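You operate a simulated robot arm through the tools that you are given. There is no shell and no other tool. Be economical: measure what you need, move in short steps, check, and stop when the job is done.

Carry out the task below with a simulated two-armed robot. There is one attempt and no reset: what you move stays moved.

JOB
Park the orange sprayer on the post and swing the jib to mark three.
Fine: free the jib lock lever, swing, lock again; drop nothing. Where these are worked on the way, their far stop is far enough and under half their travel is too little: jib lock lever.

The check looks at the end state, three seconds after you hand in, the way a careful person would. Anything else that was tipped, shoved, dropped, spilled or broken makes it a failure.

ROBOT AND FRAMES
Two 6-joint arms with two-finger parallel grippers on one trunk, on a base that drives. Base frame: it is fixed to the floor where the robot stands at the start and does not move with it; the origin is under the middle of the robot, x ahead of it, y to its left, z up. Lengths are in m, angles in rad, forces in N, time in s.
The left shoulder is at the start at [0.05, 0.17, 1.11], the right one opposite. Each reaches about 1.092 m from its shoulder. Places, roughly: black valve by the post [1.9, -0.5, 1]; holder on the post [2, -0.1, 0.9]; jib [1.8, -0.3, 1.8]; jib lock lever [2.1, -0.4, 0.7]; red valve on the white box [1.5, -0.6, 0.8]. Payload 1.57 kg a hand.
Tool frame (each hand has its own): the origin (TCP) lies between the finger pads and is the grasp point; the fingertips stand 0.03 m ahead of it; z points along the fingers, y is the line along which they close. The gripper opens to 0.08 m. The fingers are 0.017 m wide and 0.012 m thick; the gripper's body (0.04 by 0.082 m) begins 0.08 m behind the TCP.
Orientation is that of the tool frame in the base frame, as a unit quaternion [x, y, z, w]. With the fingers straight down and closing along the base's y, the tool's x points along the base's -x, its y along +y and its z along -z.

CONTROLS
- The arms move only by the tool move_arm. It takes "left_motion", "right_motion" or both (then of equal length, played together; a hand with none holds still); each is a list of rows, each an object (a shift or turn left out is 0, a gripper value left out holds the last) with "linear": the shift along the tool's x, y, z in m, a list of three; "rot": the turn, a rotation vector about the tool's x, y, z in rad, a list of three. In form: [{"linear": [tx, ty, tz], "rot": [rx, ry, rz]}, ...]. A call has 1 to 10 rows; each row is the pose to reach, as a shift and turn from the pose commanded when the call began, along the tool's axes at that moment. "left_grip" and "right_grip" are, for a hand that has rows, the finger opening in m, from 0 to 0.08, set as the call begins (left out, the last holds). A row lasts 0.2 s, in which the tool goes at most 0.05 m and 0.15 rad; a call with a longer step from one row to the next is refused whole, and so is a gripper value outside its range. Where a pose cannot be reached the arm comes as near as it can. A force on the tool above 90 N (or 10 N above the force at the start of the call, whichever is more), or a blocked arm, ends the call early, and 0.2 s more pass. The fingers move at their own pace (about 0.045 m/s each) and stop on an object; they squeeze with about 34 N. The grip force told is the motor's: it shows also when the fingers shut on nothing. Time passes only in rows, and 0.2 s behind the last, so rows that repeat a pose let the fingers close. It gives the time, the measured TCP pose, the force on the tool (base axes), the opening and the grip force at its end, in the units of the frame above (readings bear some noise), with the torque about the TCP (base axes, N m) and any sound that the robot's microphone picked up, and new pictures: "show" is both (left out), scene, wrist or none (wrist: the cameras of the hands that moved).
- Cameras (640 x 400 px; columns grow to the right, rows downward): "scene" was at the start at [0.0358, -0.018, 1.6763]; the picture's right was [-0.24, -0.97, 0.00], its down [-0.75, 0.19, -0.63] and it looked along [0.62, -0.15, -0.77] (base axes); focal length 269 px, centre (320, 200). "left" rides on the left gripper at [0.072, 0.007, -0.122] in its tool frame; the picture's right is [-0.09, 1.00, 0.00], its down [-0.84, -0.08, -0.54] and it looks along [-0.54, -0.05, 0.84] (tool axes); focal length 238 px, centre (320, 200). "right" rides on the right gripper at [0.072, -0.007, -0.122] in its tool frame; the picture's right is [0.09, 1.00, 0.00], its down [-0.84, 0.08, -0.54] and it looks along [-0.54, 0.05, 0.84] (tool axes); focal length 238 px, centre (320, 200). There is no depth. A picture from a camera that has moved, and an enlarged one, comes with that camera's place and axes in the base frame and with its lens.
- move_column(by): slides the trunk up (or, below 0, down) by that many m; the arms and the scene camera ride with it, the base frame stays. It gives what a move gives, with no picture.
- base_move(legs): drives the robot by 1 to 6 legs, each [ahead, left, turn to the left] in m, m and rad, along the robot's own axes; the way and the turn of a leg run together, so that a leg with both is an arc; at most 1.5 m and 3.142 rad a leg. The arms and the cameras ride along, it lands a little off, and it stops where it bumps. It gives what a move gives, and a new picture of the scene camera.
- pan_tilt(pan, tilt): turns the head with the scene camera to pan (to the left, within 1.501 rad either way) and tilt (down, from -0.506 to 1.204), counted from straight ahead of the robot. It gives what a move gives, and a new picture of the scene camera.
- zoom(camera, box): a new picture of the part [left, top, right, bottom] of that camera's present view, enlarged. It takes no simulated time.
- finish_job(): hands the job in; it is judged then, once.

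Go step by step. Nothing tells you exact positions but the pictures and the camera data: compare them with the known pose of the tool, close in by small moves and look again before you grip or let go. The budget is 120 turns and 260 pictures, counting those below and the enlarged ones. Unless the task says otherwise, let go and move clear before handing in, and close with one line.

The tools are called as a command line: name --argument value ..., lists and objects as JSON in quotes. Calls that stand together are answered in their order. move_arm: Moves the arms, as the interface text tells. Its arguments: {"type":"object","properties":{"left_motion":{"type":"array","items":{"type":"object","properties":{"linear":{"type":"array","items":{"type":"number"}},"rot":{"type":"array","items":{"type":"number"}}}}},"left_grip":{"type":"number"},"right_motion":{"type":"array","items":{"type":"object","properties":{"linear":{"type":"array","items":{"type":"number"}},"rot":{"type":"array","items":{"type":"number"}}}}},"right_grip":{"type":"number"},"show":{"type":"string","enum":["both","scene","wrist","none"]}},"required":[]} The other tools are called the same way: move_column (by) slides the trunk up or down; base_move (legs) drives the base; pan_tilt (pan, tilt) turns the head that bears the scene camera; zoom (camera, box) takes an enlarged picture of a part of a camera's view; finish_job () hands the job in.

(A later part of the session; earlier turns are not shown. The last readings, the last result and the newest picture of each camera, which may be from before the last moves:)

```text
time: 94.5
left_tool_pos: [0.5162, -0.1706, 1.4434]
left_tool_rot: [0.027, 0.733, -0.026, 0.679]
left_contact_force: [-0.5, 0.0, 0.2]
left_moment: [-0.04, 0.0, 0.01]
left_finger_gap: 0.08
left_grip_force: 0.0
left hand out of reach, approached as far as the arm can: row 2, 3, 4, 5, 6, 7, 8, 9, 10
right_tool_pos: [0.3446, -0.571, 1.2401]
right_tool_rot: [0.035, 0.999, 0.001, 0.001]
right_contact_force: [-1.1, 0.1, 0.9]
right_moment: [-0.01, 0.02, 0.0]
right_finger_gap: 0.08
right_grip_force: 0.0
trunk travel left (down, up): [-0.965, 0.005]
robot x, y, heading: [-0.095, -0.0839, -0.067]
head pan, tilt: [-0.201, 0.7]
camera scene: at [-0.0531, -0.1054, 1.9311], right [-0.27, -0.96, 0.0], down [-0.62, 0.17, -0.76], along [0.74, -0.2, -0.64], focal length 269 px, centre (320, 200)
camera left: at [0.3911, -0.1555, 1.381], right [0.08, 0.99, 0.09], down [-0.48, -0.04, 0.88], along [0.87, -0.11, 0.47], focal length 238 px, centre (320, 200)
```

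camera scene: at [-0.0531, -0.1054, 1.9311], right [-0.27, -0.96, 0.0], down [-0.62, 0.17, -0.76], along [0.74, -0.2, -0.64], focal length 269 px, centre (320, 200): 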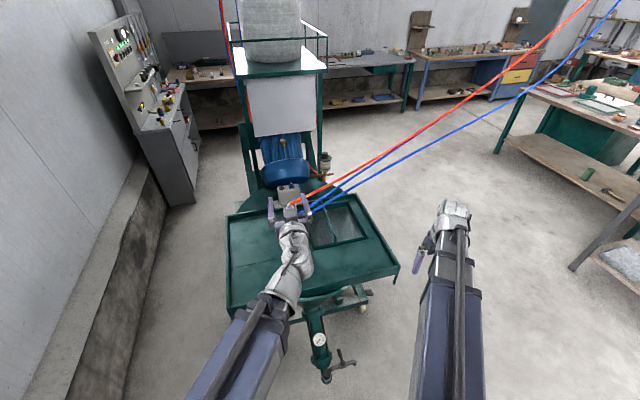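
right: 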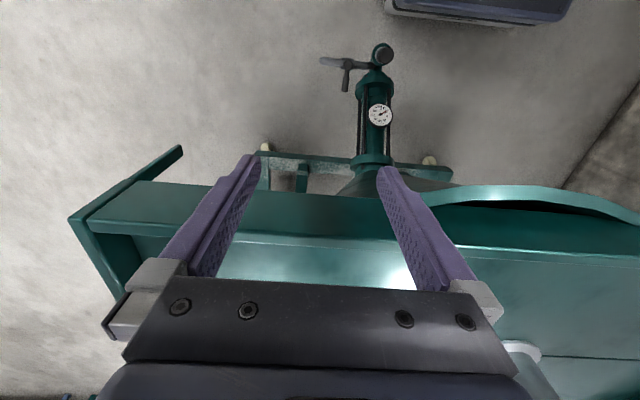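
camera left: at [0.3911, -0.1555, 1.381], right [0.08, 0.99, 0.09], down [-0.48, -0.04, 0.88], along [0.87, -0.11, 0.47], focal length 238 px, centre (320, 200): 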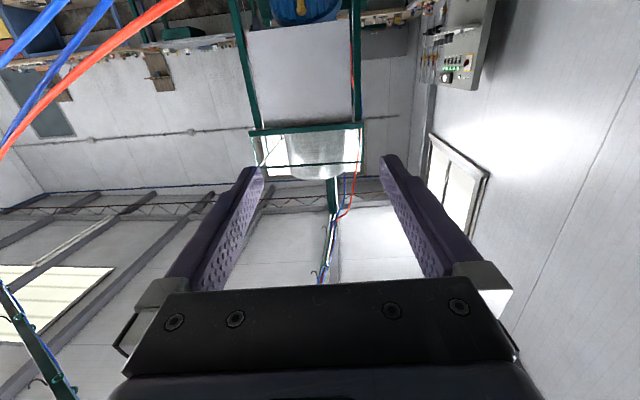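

The hand was too near the shoulder for that pitch, but it is now roughly level at (0.516,-0.17,1.44), above the sprayer. I'll back the base off a bit and lower slightly.

base_move --legs '[[-0.15, 0, 0]]'

move_arm --left_motion '[{"linear": [0, 0, 0.01]}, {"linear": [0, 0, 0.02]}]'

```text
time: 95.8
left_tool_pos: [0.3666, -0.1603, 1.4436]
left_tool_rot: [0.026, 0.733, -0.024, 0.68]
left_contact_force: [-0.5, -0.2, 0.3]
left_moment: [0.0, 0.0, 0.02]
left_finger_gap: 0.0803
left_grip_force: 0.0
right_tool_pos: [0.194, -0.5613, 1.2409]
right_tool_rot: [0.035, 0.999, 0.0, 0.001]
right_contact_force: [0.3, 0.8, -0.7]
right_moment: [-0.02, -0.01, -0.03]
right_finger_gap: 0.0799
right_grip_force: 0.0
trunk travel left (down, up): [-0.965, 0.005]
robot x, y, heading: [-0.2439, -0.0718, -0.071]
head pan, tilt: [-0.201, 0.7]
camera scene: at [-0.2037, -0.0953, 1.9312], right [-0.27, -0.96, 0.0], down [-0.62, 0.17, -0.77], along [0.74, -0.2, -0.64], focal length 269 px, centre (320, 200)
```

scene: 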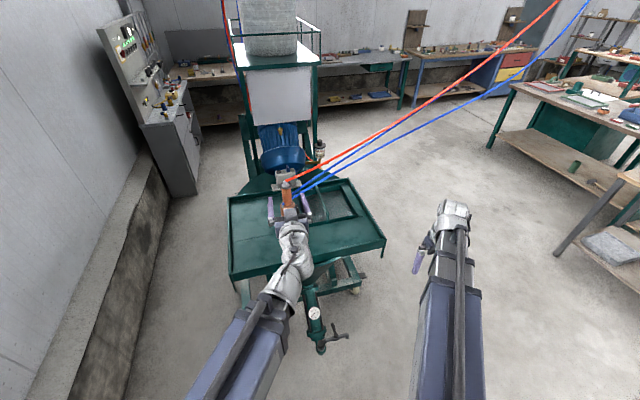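

```text
time: 96.4
left_tool_pos: [0.3879, -0.1626, 1.443]
left_tool_rot: [0.026, 0.734, -0.024, 0.678]
left_contact_force: [0.9, 0.2, 1.1]
left_moment: [0.04, 0.02, -0.01]
left_finger_gap: 0.0801
left_grip_force: 0.1
right_tool_pos: [0.1943, -0.5596, 1.2393]
right_tool_rot: [0.035, 0.999, 0.0, 0.001]
right_contact_force: [-0.5, -0.2, -0.3]
right_moment: [0.0, -0.02, 0.02]
right_finger_gap: 0.0799
right_grip_force: 0.1
trunk travel left (down, up): [-0.965, 0.005]
robot x, y, heading: [-0.2409, -0.0781, -0.071]
head pan, tilt: [-0.201, 0.7]
camera scene: at [-0.203, -0.0951, 1.9312], right [-0.27, -0.96, 0.0], down [-0.62, 0.17, -0.77], along [0.74, -0.2, -0.64], focal length 269 px, centre (320, 200)
camera left: at [0.2614, -0.1466, 1.3811], right [0.08, 0.99, 0.09], down [-0.48, -0.04, 0.88], along [0.87, -0.11, 0.47], focal length 238 px, centre (320, 200)
```

scene: 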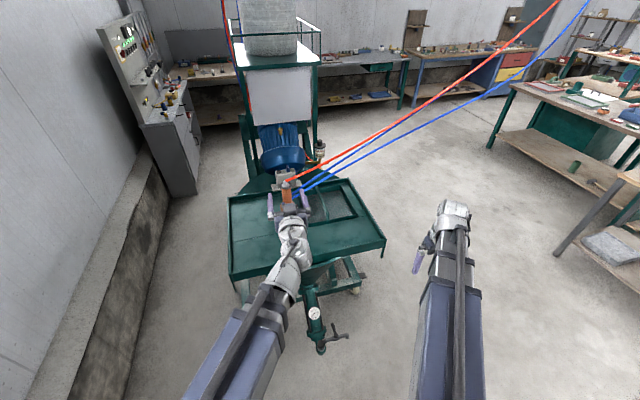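
left: 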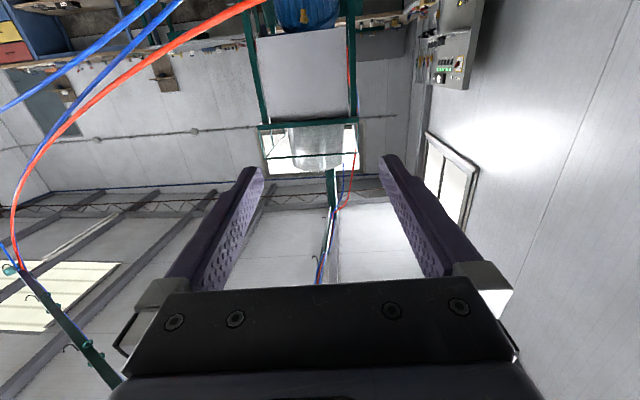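

Command frames follow the real pose. Now I'll move to a pre-grasp about 0.16 m short of the neck, yawed ~31° right, at z≈1.16.

move_arm --left_motion '[{"linear": [0.0294, 0.0076, 0.0268], "rot": [0.06, -0.007, 0]}, {"linear": [0.0589, 0.0153, 0.0536], "rot": [0.12, -0.013, 0]}, {"linear": [0.0883, 0.0229, 0.0805], "rot": [0.18, -0.02, 0]}, {"linear": [0.1178, 0.0305, 0.1073], "rot": [0.24, -0.027, 0]}, {"linear": [0.1472, 0.0382, 0.1341], "rot": [0.3, -0.033, 0]}, {"linear": [0.1767, 0.0458, 0.1609], "rot": [0.36, -0.04, 0]}, {"linear": [0.2061, 0.0534, 0.1878], "rot": [0.42, -0.047, 0]}, {"linear": [0.2356, 0.0611, 0.2146], "rot": [0.48, -0.053, 0]}, {"linear": [0.265, 0.0687, 0.2414], "rot": [0.54, -0.06, 0]}]'

zoom --camera "scene" --box '[230, 150, 350, 270]'

```text
time: 98.4
left_tool_pos: [0.6105, -0.1078, 1.457]
left_tool_rot: [0.206, 0.682, -0.219, 0.667]
left_contact_force: [0.4, -0.1, 0.3]
left_moment: [0.0, -0.03, -0.01]
left_finger_gap: 0.0802
left_grip_force: 0.0
left hand out of reach, approached as far as the arm can: row 1, 2, 3, 4, 5, 6, 7, 8, 9
right_tool_pos: [0.195, -0.5597, 1.2402]
right_tool_rot: [0.035, 0.999, -0.001, 0.0]
right_contact_force: [-0.3, -0.5, 0.7]
right_moment: [-0.03, 0.02, 0.02]
right_finger_gap: 0.08
right_grip_force: 0.1
trunk travel left (down, up): [-0.965, 0.005]
robot x, y, heading: [-0.2445, -0.0746, -0.07]
head pan, tilt: [-0.201, 0.7]
camera scene: at [-0.2008, -0.0942, 1.9311], right [-0.27, -0.96, 0.0], down [-0.62, 0.17, -0.76], along [0.74, -0.21, -0.64], focal length 269 px, centre (320, 200)
camera left: at [0.5133, -0.0336, 1.3863], right [0.57, 0.82, 0.07], down [-0.47, 0.26, 0.85], along [0.67, -0.52, 0.53], focal length 238 px, centre (320, 200)
```

scene: 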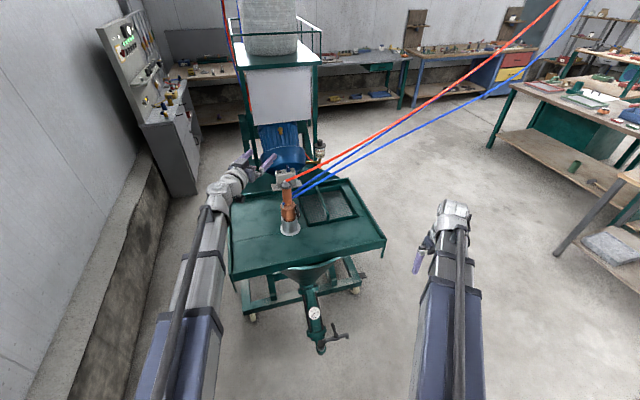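
left: 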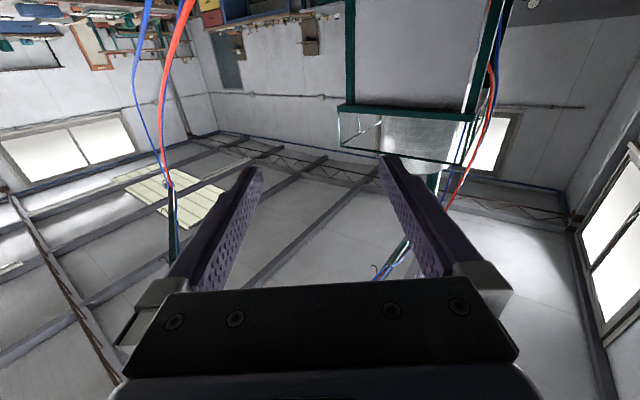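

```text
3.33 times, centred on (290, 210) of scene
camera zoom: at [-0.2008, -0.0942, 1.9311], right [-0.27, -0.96, 0.0], down [-0.62, 0.17, -0.76], along [0.74, -0.21, -0.64], focal length 898 px, centre (420, 167)
```

zoom: 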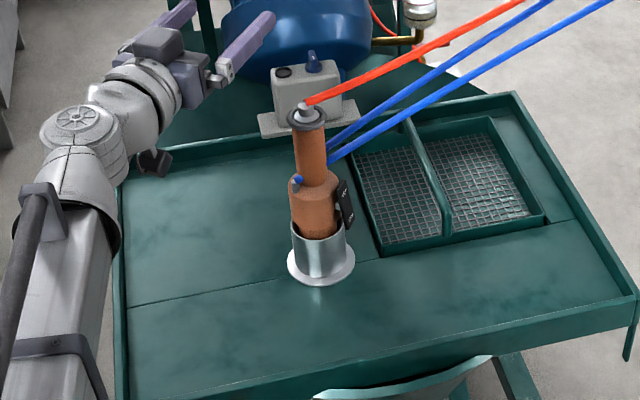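

With the hand level, the arm can't get low relative to the shoulder. Tilting the fingers ~40° down should work and also keeps the forearm clear of the tray.

move_arm --left_motion '[{"linear": [0.039, 0, 0.009], "rot": [0, 0.14, 0]}, {"linear": [0.078, 0, 0.017], "rot": [0, 0.28, 0]}, {"linear": [0.116, 0, 0.026], "rot": [0, 0.42, 0]}, {"linear": [0.155, 0, 0.034], "rot": [0, 0.56, 0]}, {"linear": [0.194, 0.003, 0.043], "rot": [0, 0.7, 0]}]'

zoom --camera "scene" --box '[230, 150, 350, 270]'

```text
time: 99.6
left_tool_pos: [0.646, -0.1345, 1.3156]
left_tool_rot: [0.268, 0.869, -0.135, 0.393]
left_contact_force: [0.0, -0.4, 0.9]
left_moment: [0.01, -0.01, 0.01]
left_finger_gap: 0.08
left_grip_force: 0.1
left hand out of reach, approached as far as the arm can: row 1, 2, 3, 4, 5
right_tool_pos: [0.1965, -0.561, 1.2402]
right_tool_rot: [0.035, 0.999, 0.0, -0.001]
right_contact_force: [0.0, 0.5, -0.4]
right_moment: [-0.04, 0.03, -0.01]
right_finger_gap: 0.0801
right_grip_force: 0.1
trunk travel left (down, up): [-0.965, 0.005]
robot x, y, heading: [-0.2425, -0.0767, -0.071]
head pan, tilt: [-0.201, 0.7]
camera scene: at [-0.201, -0.0957, 1.9311], right [-0.27, -0.96, 0.0], down [-0.62, 0.17, -0.76], along [0.74, -0.2, -0.64], focal length 269 px, centre (320, 200)
camera left: at [0.5373, -0.0491, 1.3412], right [0.62, 0.78, 0.05], down [0.08, -0.12, 0.99], along [0.78, -0.61, -0.14], focal length 238 px, centre (320, 200)
```

scene: 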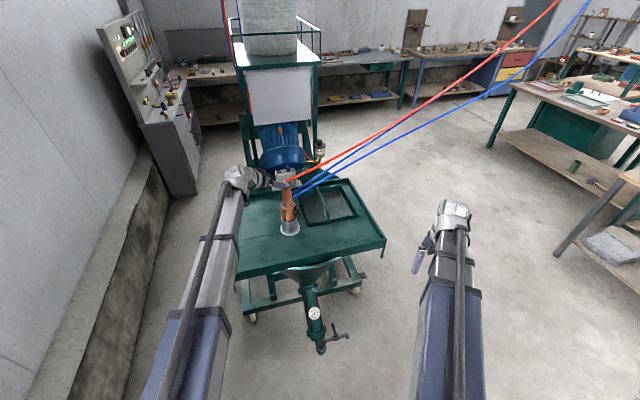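
left: 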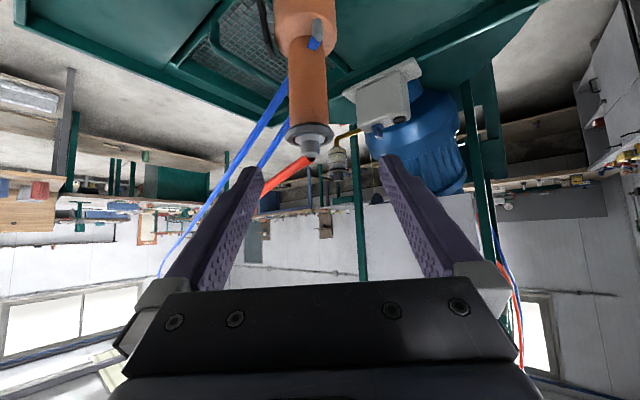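

```text
3.33 times, centred on (290, 210) of scene
camera zoom: at [-0.201, -0.0957, 1.9311], right [-0.27, -0.96, 0.0], down [-0.62, 0.17, -0.76], along [0.74, -0.2, -0.64], focal length 898 px, centre (420, 167)
```

zoom: 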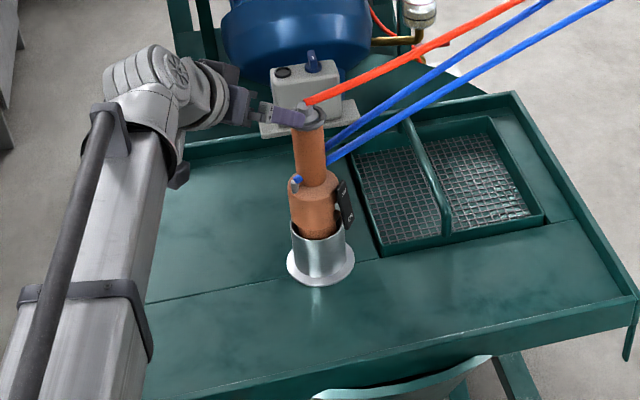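

The hand is well tilted and nearly centred on the neck, but about 5 cm high; the axis refines to (0.735,-0.212). I'll lower the trunk 5.5 cm and go halfway in.

move_column --by -0.055

move_arm --left_motion '[{"linear": [0.0, -0.005, 0.03]}, {"linear": [0.001, -0.01, 0.06]}, {"linear": [0.002, -0.01, 0.09]}]'

zoom --camera "scene" --box '[230, 150, 350, 270]'

```text
time: 100.6
left_tool_pos: [0.6471, -0.1345, 1.2613]
left_tool_rot: [0.269, 0.868, -0.136, 0.394]
left_contact_force: [-0.4, 0.1, 0.0]
left_moment: [0.01, 0.01, 0.01]
left_finger_gap: 0.0801
left_grip_force: 0.1
right_tool_pos: [0.1964, -0.5605, 1.1841]
right_tool_rot: [0.035, 0.999, 0.0, 0.0]
right_contact_force: [-0.5, 0.4, -0.6]
right_moment: [0.0, -0.01, 0.02]
right_finger_gap: 0.08
right_grip_force: 0.0
trunk travel left (down, up): [-0.91, 0.06]
robot x, y, heading: [-0.2478, -0.0761, -0.071]
head pan, tilt: [-0.201, 0.7]
```

```text
time: 101.4
left_tool_pos: [0.6958, -0.183, 1.2606]
left_tool_rot: [0.268, 0.868, -0.136, 0.394]
left_contact_force: [0.8, -0.3, 0.4]
left_moment: [-0.01, -0.02, 0.0]
left_finger_gap: 0.0801
left_grip_force: 0.1
left hand out of reach, approached as far as the arm can: row 1, 2, 3
right_tool_pos: [0.1959, -0.5604, 1.1853]
right_tool_rot: [0.035, 0.999, -0.001, 0.001]
right_contact_force: [-0.4, 0.3, 0.6]
right_moment: [-0.01, -0.02, 0.03]
right_finger_gap: 0.0799
right_grip_force: 0.2
trunk travel left (down, up): [-0.91, 0.06]
robot x, y, heading: [-0.2442, -0.0761, -0.068]
head pan, tilt: [-0.201, 0.7]
camera scene: at [-0.201, -0.0957, 1.8761], right [-0.27, -0.96, 0.0], down [-0.62, 0.17, -0.76], along [0.74, -0.2, -0.64], focal length 269 px, centre (320, 200)
camera left: at [0.5857, -0.096, 1.2862], right [0.62, 0.78, 0.05], down [0.08, -0.12, 0.99], along [0.78, -0.61, -0.14], focal length 238 px, centre (320, 200)
```

scene: 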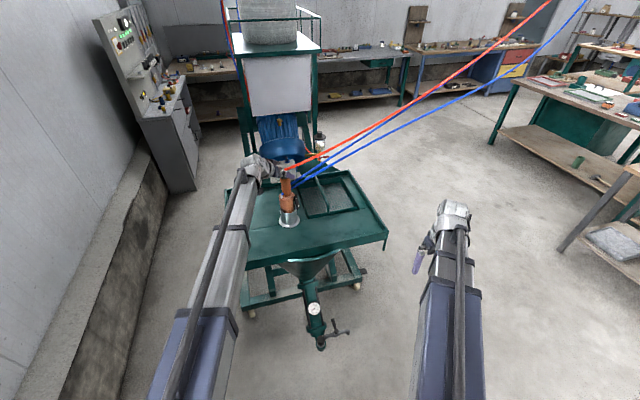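
left: 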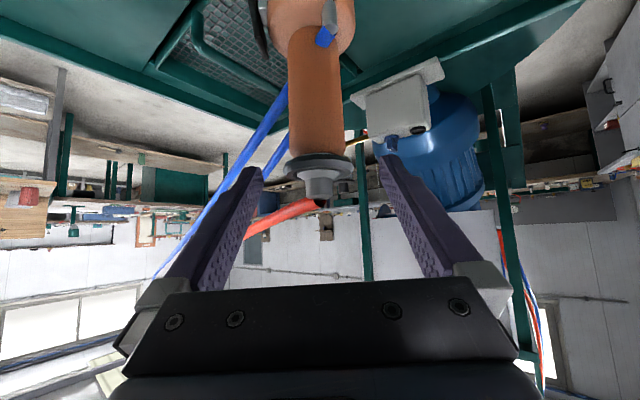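

```text
3.33 times, centred on (290, 210) of scene
camera zoom: at [-0.201, -0.0957, 1.8761], right [-0.27, -0.96, 0.0], down [-0.62, 0.17, -0.76], along [0.74, -0.2, -0.64], focal length 898 px, centre (420, 167)
```

zoom: 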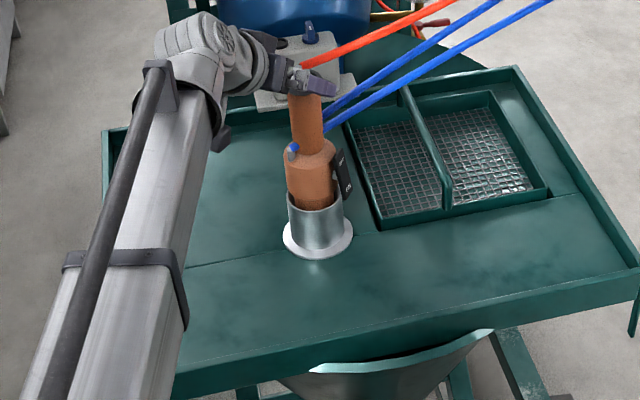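

The z-limit again comes from the arm geometry, so the column will do the lowering: 10.5 cm, with the fingers straddling but still short of the neck.

move_column --by -0.105

zoom --camera "scene" --box '[220, 110, 360, 230]'

zoom --camera "left" --box '[0, 0, 640, 400]'

```text
time: 102.8
left_tool_pos: [0.6931, -0.1816, 1.1574]
left_tool_rot: [0.268, 0.868, -0.136, 0.395]
left_contact_force: [-2.7, 1.2, 8.2]
left_moment: [-0.41, 0.13, -0.1]
left_finger_gap: 0.08
left_grip_force: 0.0
right_tool_pos: [0.194, -0.5614, 1.0797]
right_tool_rot: [0.035, 0.999, 0.0, 0.001]
right_contact_force: [0.3, 1.1, -1.0]
right_moment: [0.0, -0.02, 0.04]
right_finger_gap: 0.0799
right_grip_force: 0.1
trunk travel left (down, up): [-0.805, 0.165]
robot x, y, heading: [-0.247, -0.0778, -0.072]
head pan, tilt: [-0.201, 0.7]
```

```text
3.33 times, centred on (290, 170) of scene
camera zoom: at [-0.2031, -0.095, 1.7714], right [-0.27, -0.96, 0.0], down [-0.62, 0.17, -0.77], along [0.74, -0.2, -0.64], focal length 898 px, centre (420, 300)
```

zoom: 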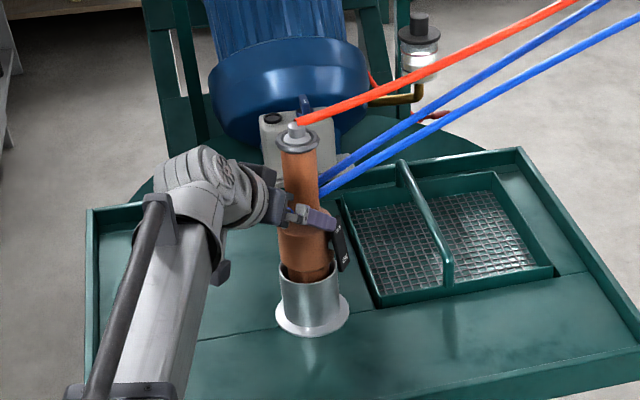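

```text
1.00 times, centred on (320, 200) of left (not enlarged: the box is as wide or as high as the picture)
camera zoom: at [0.5837, -0.0954, 1.1825], right [0.62, 0.78, 0.05], down [0.08, -0.12, 0.99], along [0.78, -0.61, -0.14], focal length 238 px, centre (320, 200)
```

zoom: 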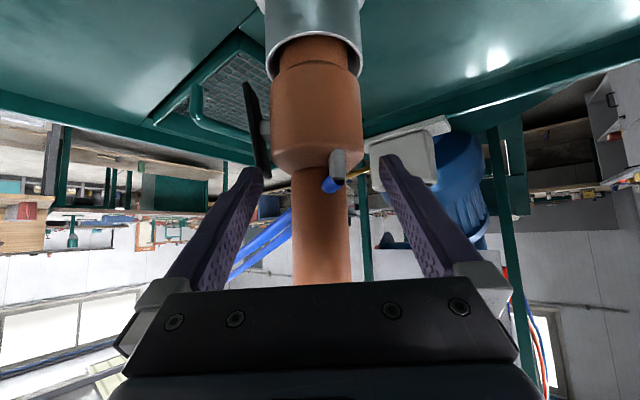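

I feel 8 N: the right-side finger has probably touched the black trigger plate. I'll raise the trunk 2.5 cm at once to clear it.

move_column --by 0.025

zoom --camera "left" --box '[0, 0, 640, 400]'

zoom --camera "scene" --box '[260, 130, 340, 210]'

```text
time: 103.5
left_tool_pos: [0.6955, -0.1814, 1.1809]
left_tool_rot: [0.268, 0.869, -0.135, 0.394]
left_contact_force: [0.5, 0.4, 0.1]
left_moment: [-0.01, 0.02, 0.0]
left_finger_gap: 0.08
left_grip_force: 0.1
right_tool_pos: [0.1964, -0.5609, 1.1047]
right_tool_rot: [0.034, 0.999, 0.0, 0.0]
right_contact_force: [-0.3, 0.0, -0.2]
right_moment: [0.02, 0.01, -0.01]
right_finger_gap: 0.08
right_grip_force: 0.1
trunk travel left (down, up): [-0.83, 0.14]
robot x, y, heading: [-0.2455, -0.0783, -0.066]
head pan, tilt: [-0.201, 0.7]
```

```text
1.00 times, centred on (320, 200) of left (not enlarged: the box is as wide or as high as the picture)
camera zoom: at [0.5852, -0.0955, 1.2062], right [0.62, 0.78, 0.05], down [0.08, -0.12, 0.99], along [0.78, -0.61, -0.14], focal length 238 px, centre (320, 200)
```

zoom: 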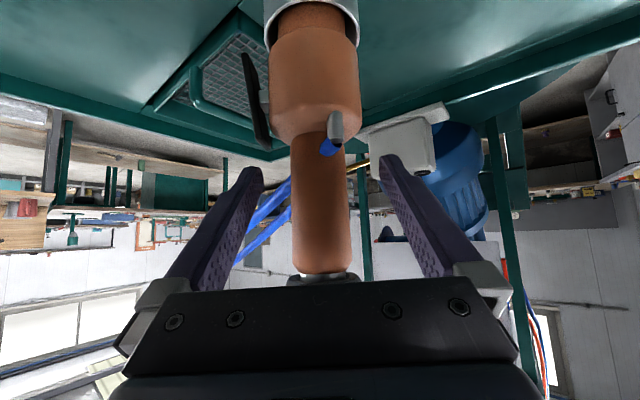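

```text
5.00 times, centred on (300, 170) of scene
camera zoom: at [-0.2011, -0.0955, 1.7961], right [-0.27, -0.96, 0.0], down [-0.62, 0.17, -0.76], along [0.74, -0.2, -0.64], focal length 1346 px, centre (420, 350)
```

zoom: 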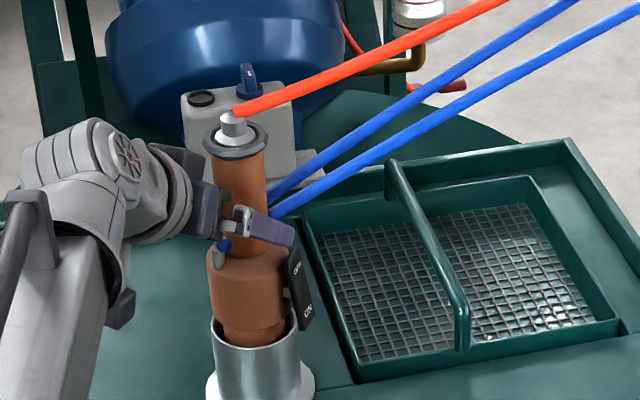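

Contact is gone. TCP z 1.18 is mid-neck (1.125–1.235) and laterally centred. Now I'll move level forward 5 cm onto the axis.

move_arm --left_motion '[{"linear": [-0.011, -0.001, 0.0125]}, {"linear": [-0.022, -0.002, 0.025]}, {"linear": [-0.0326, -0.0025, 0.0377]}]'

zoom --camera "scene" --box '[260, 130, 340, 210]'

```text
time: 104.3
left_tool_pos: [0.7338, -0.2115, 1.1807]
left_tool_rot: [0.269, 0.869, -0.136, 0.394]
left_contact_force: [0.6, 0.6, -0.4]
left_moment: [-0.01, 0.03, 0.01]
left_finger_gap: 0.08
left_grip_force: 0.0
right_tool_pos: [0.1972, -0.5613, 1.1053]
right_tool_rot: [0.035, 0.999, 0.0, 0.0]
right_contact_force: [-0.6, -0.1, -0.4]
right_moment: [-0.04, 0.02, -0.01]
right_finger_gap: 0.08
right_grip_force: 0.0
trunk travel left (down, up): [-0.83, 0.14]
robot x, y, heading: [-0.2448, -0.077, -0.074]
head pan, tilt: [-0.201, 0.7]
camera scene: at [-0.2013, -0.0956, 1.7961], right [-0.27, -0.96, 0.0], down [-0.62, 0.17, -0.76], along [0.74, -0.2, -0.64], focal length 269 px, centre (320, 200)
camera left: at [0.6245, -0.1265, 1.2063], right [0.62, 0.78, 0.05], down [0.08, -0.12, 0.99], along [0.78, -0.61, -0.14], focal length 238 px, centre (320, 200)
```

scene: 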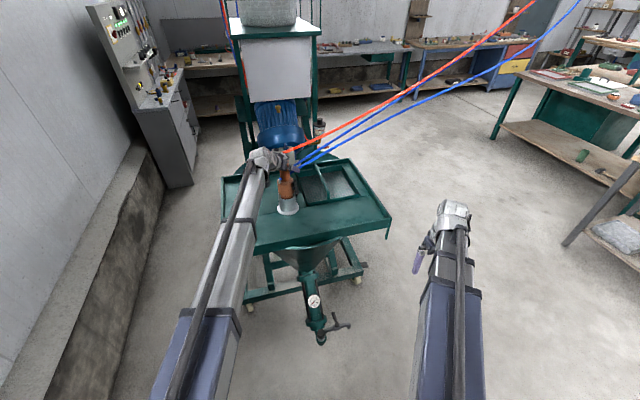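
left: 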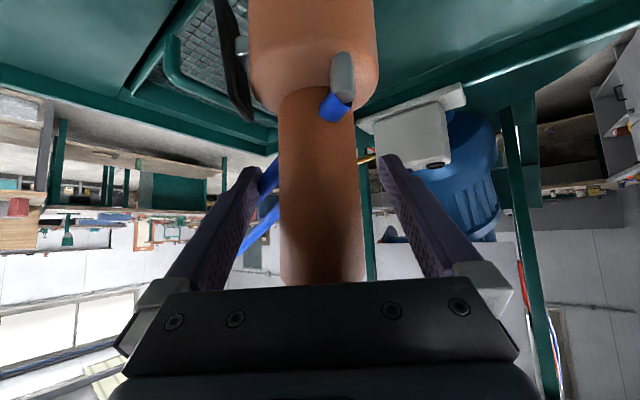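

```text
5.00 times, centred on (300, 170) of scene
camera zoom: at [-0.2013, -0.0956, 1.7961], right [-0.27, -0.96, 0.0], down [-0.62, 0.17, -0.76], along [0.74, -0.2, -0.64], focal length 1346 px, centre (420, 350)
```

zoom: 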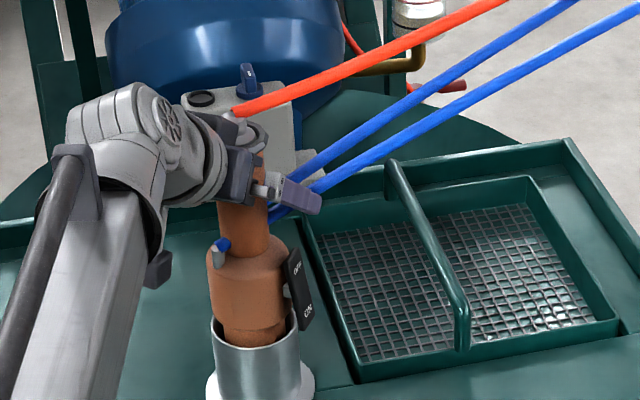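

The neck lies between the fingers, perhaps 1–2 cm palm-side of the TCP. I'll back off 1 cm and close.

move_arm --left_motion '[{"linear": [0.0065, 0, -0.0075]}, {"linear": [0.0065, 0, -0.0075]}]' --show "none"

move_arm --left_motion '[{}, {}, {}, {}, {}]' --left_grip 0.0

```text
time: 104.9
left_tool_pos: [0.7256, -0.2066, 1.1801]
left_tool_rot: [0.268, 0.869, -0.136, 0.394]
left_contact_force: [0.3, -0.3, 0.1]
left_moment: [-0.02, 0.02, -0.01]
left_finger_gap: 0.0798
left_grip_force: 0.1
right_tool_pos: [0.1955, -0.5595, 1.105]
right_tool_rot: [0.035, 0.999, 0.0, 0.0]
right_contact_force: [-0.9, 0.1, 0.3]
right_moment: [0.02, -0.01, -0.04]
right_finger_gap: 0.0799
right_grip_force: 0.1
trunk travel left (down, up): [-0.83, 0.14]
robot x, y, heading: [-0.2445, -0.0734, -0.07]
head pan, tilt: [-0.201, 0.7]
```

```text
time: 106.1
left_tool_pos: [0.7251, -0.2058, 1.1803]
left_tool_rot: [0.268, 0.869, -0.135, 0.394]
left_contact_force: [1.7, 0.9, 1.2]
left_moment: [0.18, -0.18, -0.03]
left_finger_gap: 0.0423
left_grip_force: 34.5
right_tool_pos: [0.1956, -0.5597, 1.105]
right_tool_rot: [0.035, 0.999, 0.0, 0.001]
right_contact_force: [-0.2, 0.3, -0.2]
right_moment: [0.03, 0.0, 0.03]
right_finger_gap: 0.08
right_grip_force: 0.0
trunk travel left (down, up): [-0.83, 0.14]
robot x, y, heading: [-0.2456, -0.0741, -0.067]
head pan, tilt: [-0.201, 0.7]
camera scene: at [-0.2016, -0.095, 1.7962], right [-0.27, -0.96, 0.0], down [-0.62, 0.17, -0.76], along [0.74, -0.2, -0.64], focal length 269 px, centre (320, 200)
camera left: at [0.616, -0.1204, 1.2065], right [0.62, 0.78, 0.05], down [0.08, -0.12, 0.99], along [0.78, -0.61, -0.14], focal length 238 px, centre (320, 200)
```

scene: 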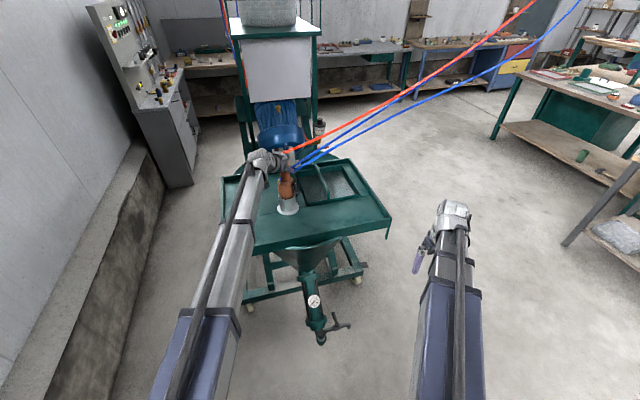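
left: 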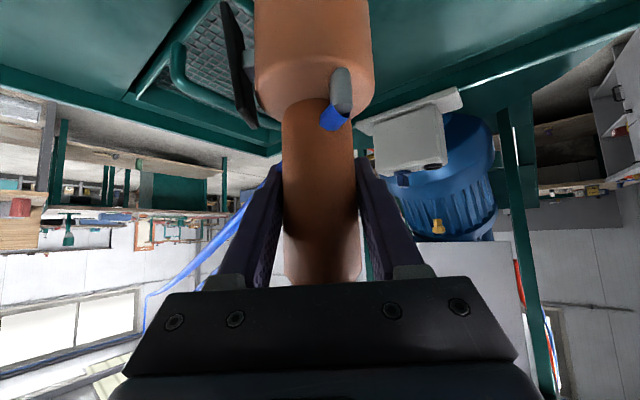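

Gripped at 42 mm with 34 N. I'll lift straight with the column.

move_column --by 0.135

zoom --camera "scene" --box '[230, 130, 390, 290]'

zoom --camera "left" --box '[0, 0, 640, 400]'

```text
time: 107.7
left_tool_pos: [0.7272, -0.207, 1.3156]
left_tool_rot: [0.268, 0.869, -0.135, 0.393]
left_contact_force: [0.1, -0.2, -7.5]
left_moment: [-0.02, -0.03, 0.0]
left_finger_gap: 0.0419
left_grip_force: 34.4
right_tool_pos: [0.1956, -0.5604, 1.2395]
right_tool_rot: [0.035, 0.999, 0.0, 0.0]
right_contact_force: [-0.2, 0.4, -0.1]
right_moment: [0.03, -0.01, 0.01]
right_finger_gap: 0.0799
right_grip_force: 0.0
trunk travel left (down, up): [-0.965, 0.005]
robot x, y, heading: [-0.2443, -0.0788, -0.069]
head pan, tilt: [-0.201, 0.7]
```

```text
2.50 times, centred on (310, 210) of scene
camera zoom: at [-0.2002, -0.0955, 1.931], right [-0.27, -0.96, 0.0], down [-0.62, 0.17, -0.76], along [0.74, -0.2, -0.64], focal length 673 px, centre (345, 175)
```

zoom: 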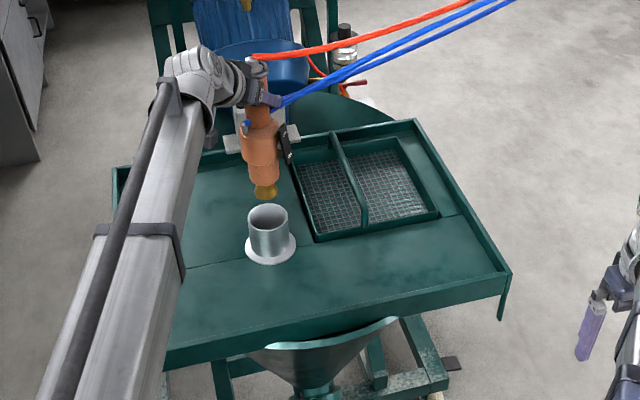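

```text
1.00 times, centred on (320, 200) of left (not enlarged: the box is as wide or as high as the picture)
camera zoom: at [0.6168, -0.121, 1.3407], right [0.62, 0.78, 0.05], down [0.08, -0.12, 0.99], along [0.78, -0.61, -0.14], focal length 238 px, centre (320, 200)
```

zoom: 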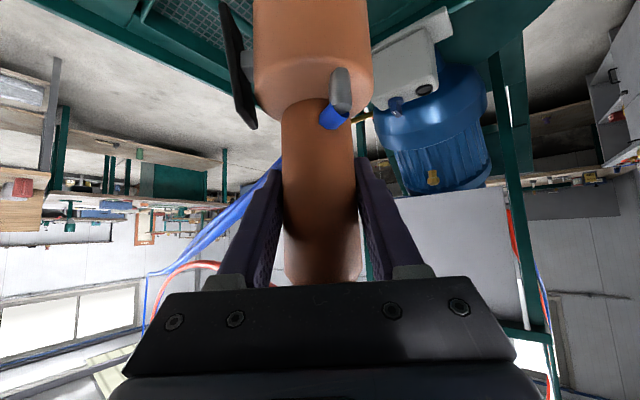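

Sprayer is free of the cup (about 0.77 kg, nozzle at the bottom, ~0.21 m below the TCP). I'll back away, move right, and turn around at the open front area.

base_move --legs '[[-0.4, 0, 0], [0, -1.4, 0], [0.35, 0, 0.0]]'

move_arm --left_motion '[{"linear": [0.0, 0, -0.035]}, {"linear": [0.0, 0, -0.07]}, {"linear": [0.0, 0, -0.105]}, {"linear": [0.01, 0, -0.14]}, {"linear": [0.03, 0, -0.175]}, {"linear": [0.05, 0, -0.21]}, {"linear": [0.07, 0, -0.245]}]'

```text
time: 109.5
left_tool_pos: [0.5097, -0.2021, 1.3019]
left_tool_rot: [0.273, 0.87, -0.139, 0.386]
left_contact_force: [0.0, 0.0, -8.1]
left_moment: [-0.02, -0.06, -0.02]
left_finger_gap: 0.0418
left_grip_force: 33.7
right_tool_pos: [-0.0223, -0.5499, 1.234]
right_tool_rot: [0.039, 0.999, 0.001, -0.006]
right_contact_force: [-0.3, 0.1, 0.3]
right_moment: [0.0, 0.01, 0.01]
right_finger_gap: 0.0805
right_grip_force: 0.0
trunk travel left (down, up): [-0.965, 0.005]
robot x, y, heading: [-0.4731, -0.0617, -0.077]
head pan, tilt: [-0.201, 0.7]
stopped in leg 1: the robot was blocked; the commanded pose is now the measured one
camera scene: at [-0.4067, -0.0831, 1.9303], right [-0.27, -0.96, 0.0], down [-0.63, 0.18, -0.76], along [0.73, -0.21, -0.65], focal length 269 px, centre (320, 200)
```

scene: 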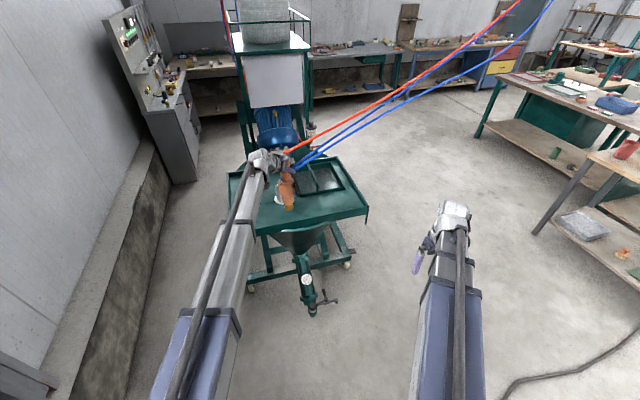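

```text
time: 111.1
left_tool_pos: [0.3293, -0.0679, 1.304]
left_tool_rot: [0.27, 0.871, -0.138, 0.386]
left_contact_force: [0.2, -0.6, -8.1]
left_moment: [0.01, -0.06, -0.02]
left_finger_gap: 0.0416
left_grip_force: 34.1
left hand out of reach, approached as far as the arm can: row 1, 2, 3, 4, 5, 6, 7
right_tool_pos: [-0.021, -0.5489, 1.2333]
right_tool_rot: [0.039, 0.999, 0.001, -0.007]
right_contact_force: [-0.4, -0.5, 0.5]
right_moment: [0.01, 0.04, 0.02]
right_finger_gap: 0.0799
right_grip_force: 0.0
trunk travel left (down, up): [-0.965, 0.005]
robot x, y, heading: [-0.475, -0.0582, -0.076]
head pan, tilt: [-0.201, 0.7]
camera scene: at [-0.4049, -0.0828, 1.9301], right [-0.27, -0.96, 0.0], down [-0.63, 0.18, -0.76], along [0.73, -0.21, -0.66], focal length 269 px, centre (320, 200)
camera left: at [0.2218, 0.0189, 1.3315], right [0.63, 0.78, 0.04], down [0.09, -0.12, 0.99], along [0.77, -0.62, -0.15], focal length 238 px, centre (320, 200)
```

scene: 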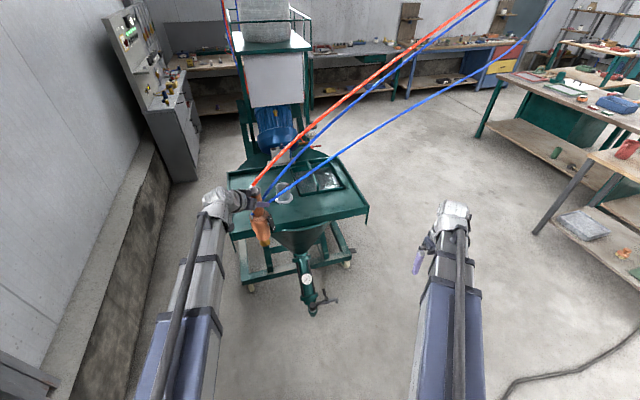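
left: 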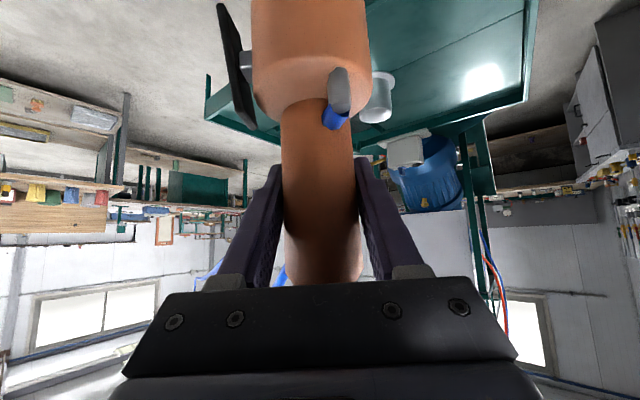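

Something behind stopped the base at x≈-0.47 (slight tilt). I'll pull forward a little before looking around for what I touched.

base_move --legs '[[0.12, 0, 0]]'

pan_tilt --pan 1.5 --tilt 0.8

pan_tilt --pan -1.5 --tilt 0.8

```text
time: 112.3
left_tool_pos: [0.4338, -0.0728, 1.3144]
left_tool_rot: [0.27, 0.868, -0.137, 0.392]
left_contact_force: [0.6, -0.1, -8.5]
left_moment: [-0.03, -0.09, -0.07]
left_finger_gap: 0.0416
left_grip_force: 33.9
right_tool_pos: [0.0842, -0.5557, 1.2388]
right_tool_rot: [0.037, 0.999, 0.0, -0.001]
right_contact_force: [0.0, -0.4, -0.1]
right_moment: [0.0, 0.0, -0.02]
right_finger_gap: 0.0802
right_grip_force: 0.1
trunk travel left (down, up): [-0.965, 0.005]
robot x, y, heading: [-0.3562, -0.0733, -0.079]
head pan, tilt: [-0.201, 0.7]
camera scene: at [-0.3092, -0.089, 1.9311], right [-0.27, -0.96, 0.0], down [-0.62, 0.18, -0.76], along [0.74, -0.21, -0.65], focal length 269 px, centre (320, 200)
```

scene: 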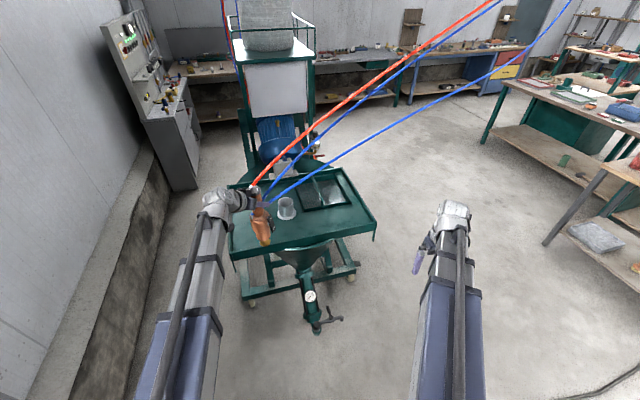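

```text
time: 114.0
left_tool_pos: [0.4329, -0.0733, 1.3162]
left_tool_rot: [0.27, 0.868, -0.137, 0.393]
left_contact_force: [-0.4, 0.5, -8.8]
left_moment: [-0.04, -0.02, 0.01]
left_finger_gap: 0.0416
left_grip_force: 33.9
right_tool_pos: [0.0837, -0.5559, 1.2395]
right_tool_rot: [0.037, 0.999, 0.0, -0.001]
right_contact_force: [0.5, 0.4, -0.1]
right_moment: [-0.03, -0.01, 0.01]
right_finger_gap: 0.0803
right_grip_force: 0.1
trunk travel left (down, up): [-0.965, 0.005]
robot x, y, heading: [-0.3555, -0.0701, -0.075]
head pan, tilt: [1.499, 0.799]
camera scene: at [-0.3807, 0.0141, 1.9229], right [0.99, -0.15, 0.0], down [-0.11, -0.71, -0.7], along [0.1, 0.69, -0.72], focal length 269 px, centre (320, 200)
```

scene: 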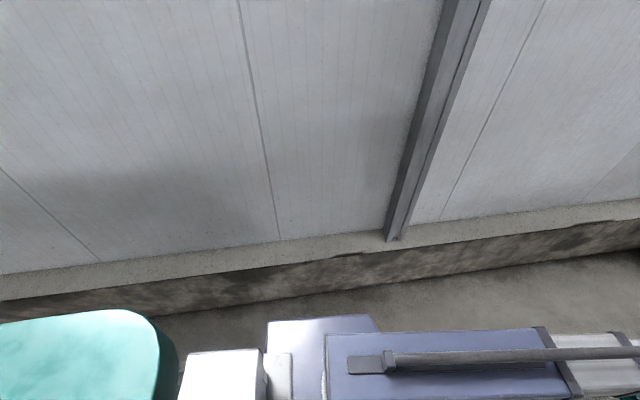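

```text
time: 116.6
left_tool_pos: [0.4335, -0.0733, 1.316]
left_tool_rot: [0.27, 0.868, -0.137, 0.394]
left_contact_force: [-0.4, -0.6, -8.0]
left_moment: [-0.03, -0.03, 0.0]
left_finger_gap: 0.0413
left_grip_force: 33.9
right_tool_pos: [0.0836, -0.5556, 1.24]
right_tool_rot: [0.038, 0.999, 0.0, 0.0]
right_contact_force: [0.2, -0.1, 0.5]
right_moment: [0.02, 0.01, -0.02]
right_finger_gap: 0.08
right_grip_force: 0.0
trunk travel left (down, up): [-0.965, 0.005]
robot x, y, heading: [-0.3551, -0.0679, -0.075]
head pan, tilt: [-1.499, 0.799]
camera scene: at [-0.3926, -0.1464, 1.9229], right [-1.0, 0.0, 0.0], down [0.0, 0.72, -0.7], along [0.0, -0.7, -0.72], focal length 269 px, centre (320, 200)
```

scene: 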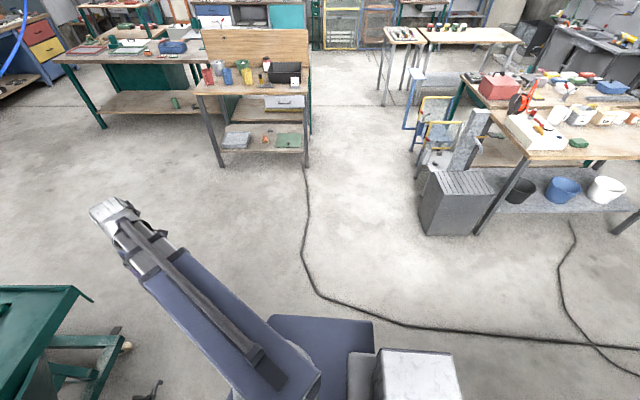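

A green floor machine stands behind me; it's heavy and appears unmoved. I'll go right, then turn around in the open lane near (0,-1.5).

base_move --legs '[[0.06, -1.0, 0], [0.4, -0.42, 0], [0, 0, 1.6], [0, 0, 1.6]]'

pan_tilt --pan 0.0 --tilt 0.6

```text
time: 132.6
left_tool_pos: [-0.814, -1.5878, 1.3158]
left_tool_rot: [0.875, -0.244, -0.398, -0.125]
left_contact_force: [0.0, 0.5, -9.2]
left_moment: [0.03, 0.04, -0.01]
left_finger_gap: 0.0416
left_grip_force: 34.2
right_tool_pos: [-0.4935, -1.0865, 1.2391]
right_tool_rot: [1.0, -0.007, 0.0, 0.0]
right_contact_force: [0.7, 0.9, 0.6]
right_moment: [0.02, 0.03, -0.01]
right_finger_gap: 0.0799
right_grip_force: 0.0
trunk travel left (down, up): [-0.965, 0.005]
robot x, y, heading: [-0.0279, -1.547, 3.128]
head pan, tilt: [-1.499, 0.799]
camera scene: at [0.0089, -1.4639, 1.9229], right [1.0, 0.06, 0.0], down [0.04, -0.72, -0.7], along [-0.04, 0.7, -0.72], focal length 269 px, centre (320, 200)
```

scene: 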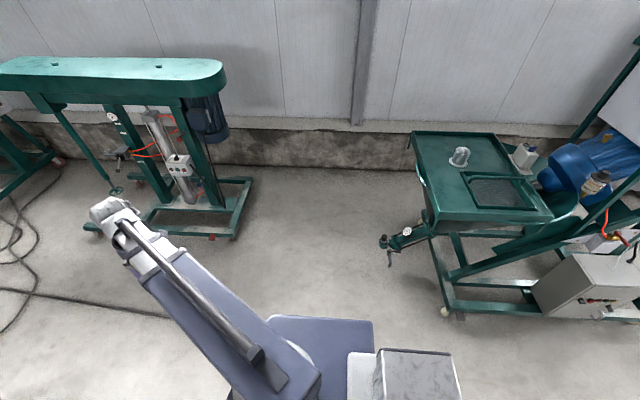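

```text
time: 134.2
left_tool_pos: [-0.8141, -1.5876, 1.3169]
left_tool_rot: [0.876, -0.243, -0.397, -0.124]
left_contact_force: [0.5, 0.0, -8.7]
left_moment: [0.03, 0.05, -0.01]
left_finger_gap: 0.0416
left_grip_force: 34.0
right_tool_pos: [-0.4941, -1.085, 1.2402]
right_tool_rot: [1.0, -0.008, 0.0, 0.0]
right_contact_force: [-0.1, 0.0, 0.0]
right_moment: [0.03, 0.0, -0.01]
right_finger_gap: 0.08
right_grip_force: 0.0
trunk travel left (down, up): [-0.965, 0.005]
robot x, y, heading: [-0.0302, -1.5485, 3.127]
head pan, tilt: [0.0, 0.6]
camera scene: at [-0.0748, -1.5431, 1.9397], right [0.01, 1.0, 0.0], down [0.57, -0.01, -0.82], along [-0.82, 0.01, -0.57], focal length 269 px, centre (320, 200)
```

scene: 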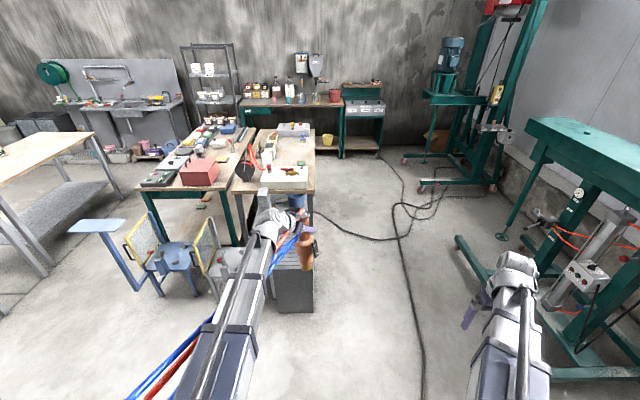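

All is fine and the sprayer is held. I'll pull the arm in a bit and back along the lane to x≈3.05.

move_arm --left_motion '[{"linear": [0.025, 0, -0.029]}, {"linear": [0.05, 0, -0.057]}, {"linear": [0.075, 0, -0.086]}, {"linear": [0.098, 0, -0.115]}]' --show "none"

base_move --legs '[[-1.5, 0, 0], [-1.5, 0, 0], [-0.08, 0, 0]]'

```text
time: 135.2
left_tool_pos: [-0.6867, -1.6686, 1.3164]
left_tool_rot: [0.875, -0.245, -0.398, -0.126]
left_contact_force: [0.8, 0.3, -8.3]
left_moment: [0.02, 0.06, -0.03]
left_finger_gap: 0.0413
left_grip_force: 33.6
right_tool_pos: [-0.4926, -1.0853, 1.2396]
right_tool_rot: [1.0, -0.008, 0.001, 0.0]
right_contact_force: [0.7, 0.1, 0.4]
right_moment: [0.02, 0.02, 0.02]
right_finger_gap: 0.0801
right_grip_force: 0.2
trunk travel left (down, up): [-0.965, 0.005]
robot x, y, heading: [-0.0256, -1.5454, 3.127]
head pan, tilt: [0.0, 0.6]
```

```text
time: 150.4
left_tool_pos: [2.4046, -1.7094, 1.3176]
left_tool_rot: [0.873, -0.253, -0.397, -0.129]
left_contact_force: [1.4, -0.2, -7.3]
left_moment: [0.01, 0.03, 0.0]
left_finger_gap: 0.0415
left_grip_force: 33.8
right_tool_pos: [2.6085, -1.1313, 1.2401]
right_tool_rot: [1.0, -0.017, 0.0, 0.0]
right_contact_force: [0.7, 0.2, -0.2]
right_moment: [-0.03, 0.01, 0.0]
right_finger_gap: 0.08
right_grip_force: 0.1
trunk travel left (down, up): [-0.965, 0.005]
robot x, y, heading: [3.0672, -1.5964, 3.109]
head pan, tilt: [0.0, 0.6]
camera scene: at [3.0209, -1.5968, 1.9398], right [0.03, 1.0, 0.0], down [0.56, -0.02, -0.83], along [-0.83, 0.03, -0.56], focal length 269 px, centre (320, 200)
```

scene: 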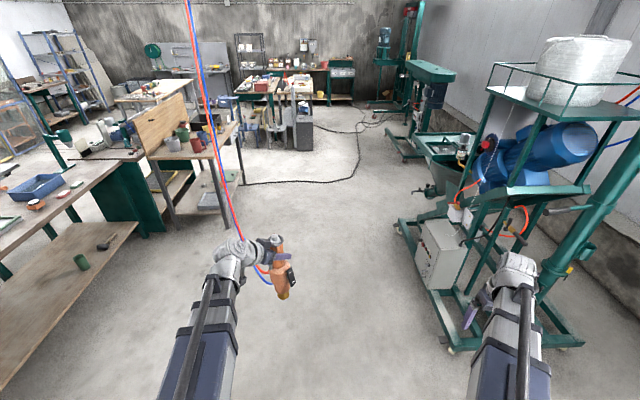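

Clear lane. Now I'll slide right (toward +y) to stand in front of the post.

base_move --legs '[[0.04, -1.6, 0.03]]'

zoom --camera "scene" --box '[220, 160, 380, 300]'

```text
refused: -1.6 is not a number from -1.5 to 1.5
```

```text
2.86 times, centred on (300, 230) of scene
camera zoom: at [3.0209, -1.5968, 1.9398], right [0.03, 1.0, 0.0], down [0.56, -0.02, -0.83], along [-0.83, 0.03, -0.56], focal length 769 px, centre (377, 114)
```

zoom: 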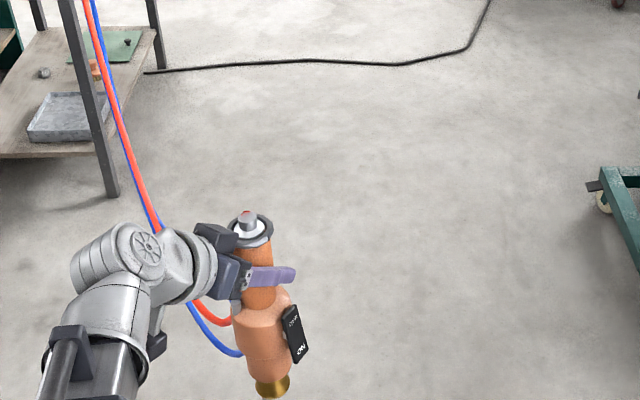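

base_move --legs '[[0.04, -1.45, 0.03], [0, -0.1, 0]]'

zoom --camera "scene" --box '[220, 120, 420, 300]'

```text
time: 158.3
left_tool_pos: [2.3831, -0.1798, 1.3146]
left_tool_rot: [0.878, -0.235, -0.399, -0.121]
left_contact_force: [0.0, 0.5, -7.9]
left_moment: [-0.01, 0.03, -0.05]
left_finger_gap: 0.0416
left_grip_force: 34.1
right_tool_pos: [2.5646, 0.4071, 1.2398]
right_tool_rot: [1.0, 0.004, 0.0, 0.0]
right_contact_force: [0.3, 0.8, 0.7]
right_moment: [-0.02, -0.02, -0.02]
right_finger_gap: 0.0799
right_grip_force: 0.1
trunk travel left (down, up): [-0.965, 0.005]
robot x, y, heading: [3.0392, -0.0439, -3.13]
head pan, tilt: [0.0, 0.6]
camera scene: at [2.9935, -0.0411, 1.9397], right [-0.01, 1.0, 0.0], down [0.57, 0.0, -0.82], along [-0.82, -0.01, -0.57], focal length 269 px, centre (320, 200)
```

scene: 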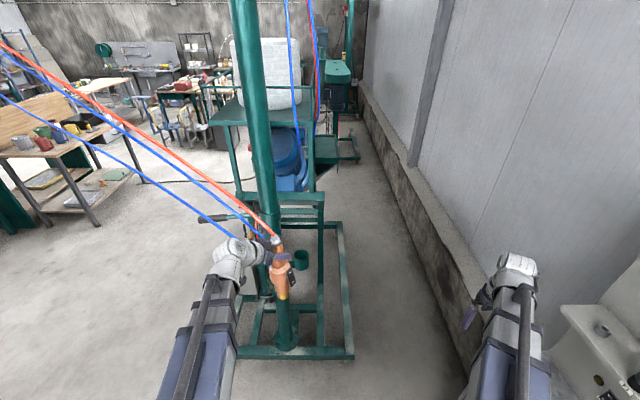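

```text
2.22 times, centred on (320, 210) of scene
camera zoom: at [2.9935, -0.0411, 1.9397], right [-0.01, 1.0, 0.0], down [0.57, 0.0, -0.82], along [-0.82, -0.01, -0.57], focal length 598 px, centre (320, 178)
```

zoom: 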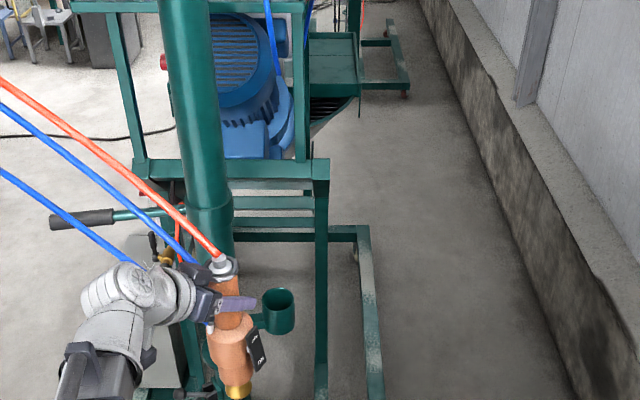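

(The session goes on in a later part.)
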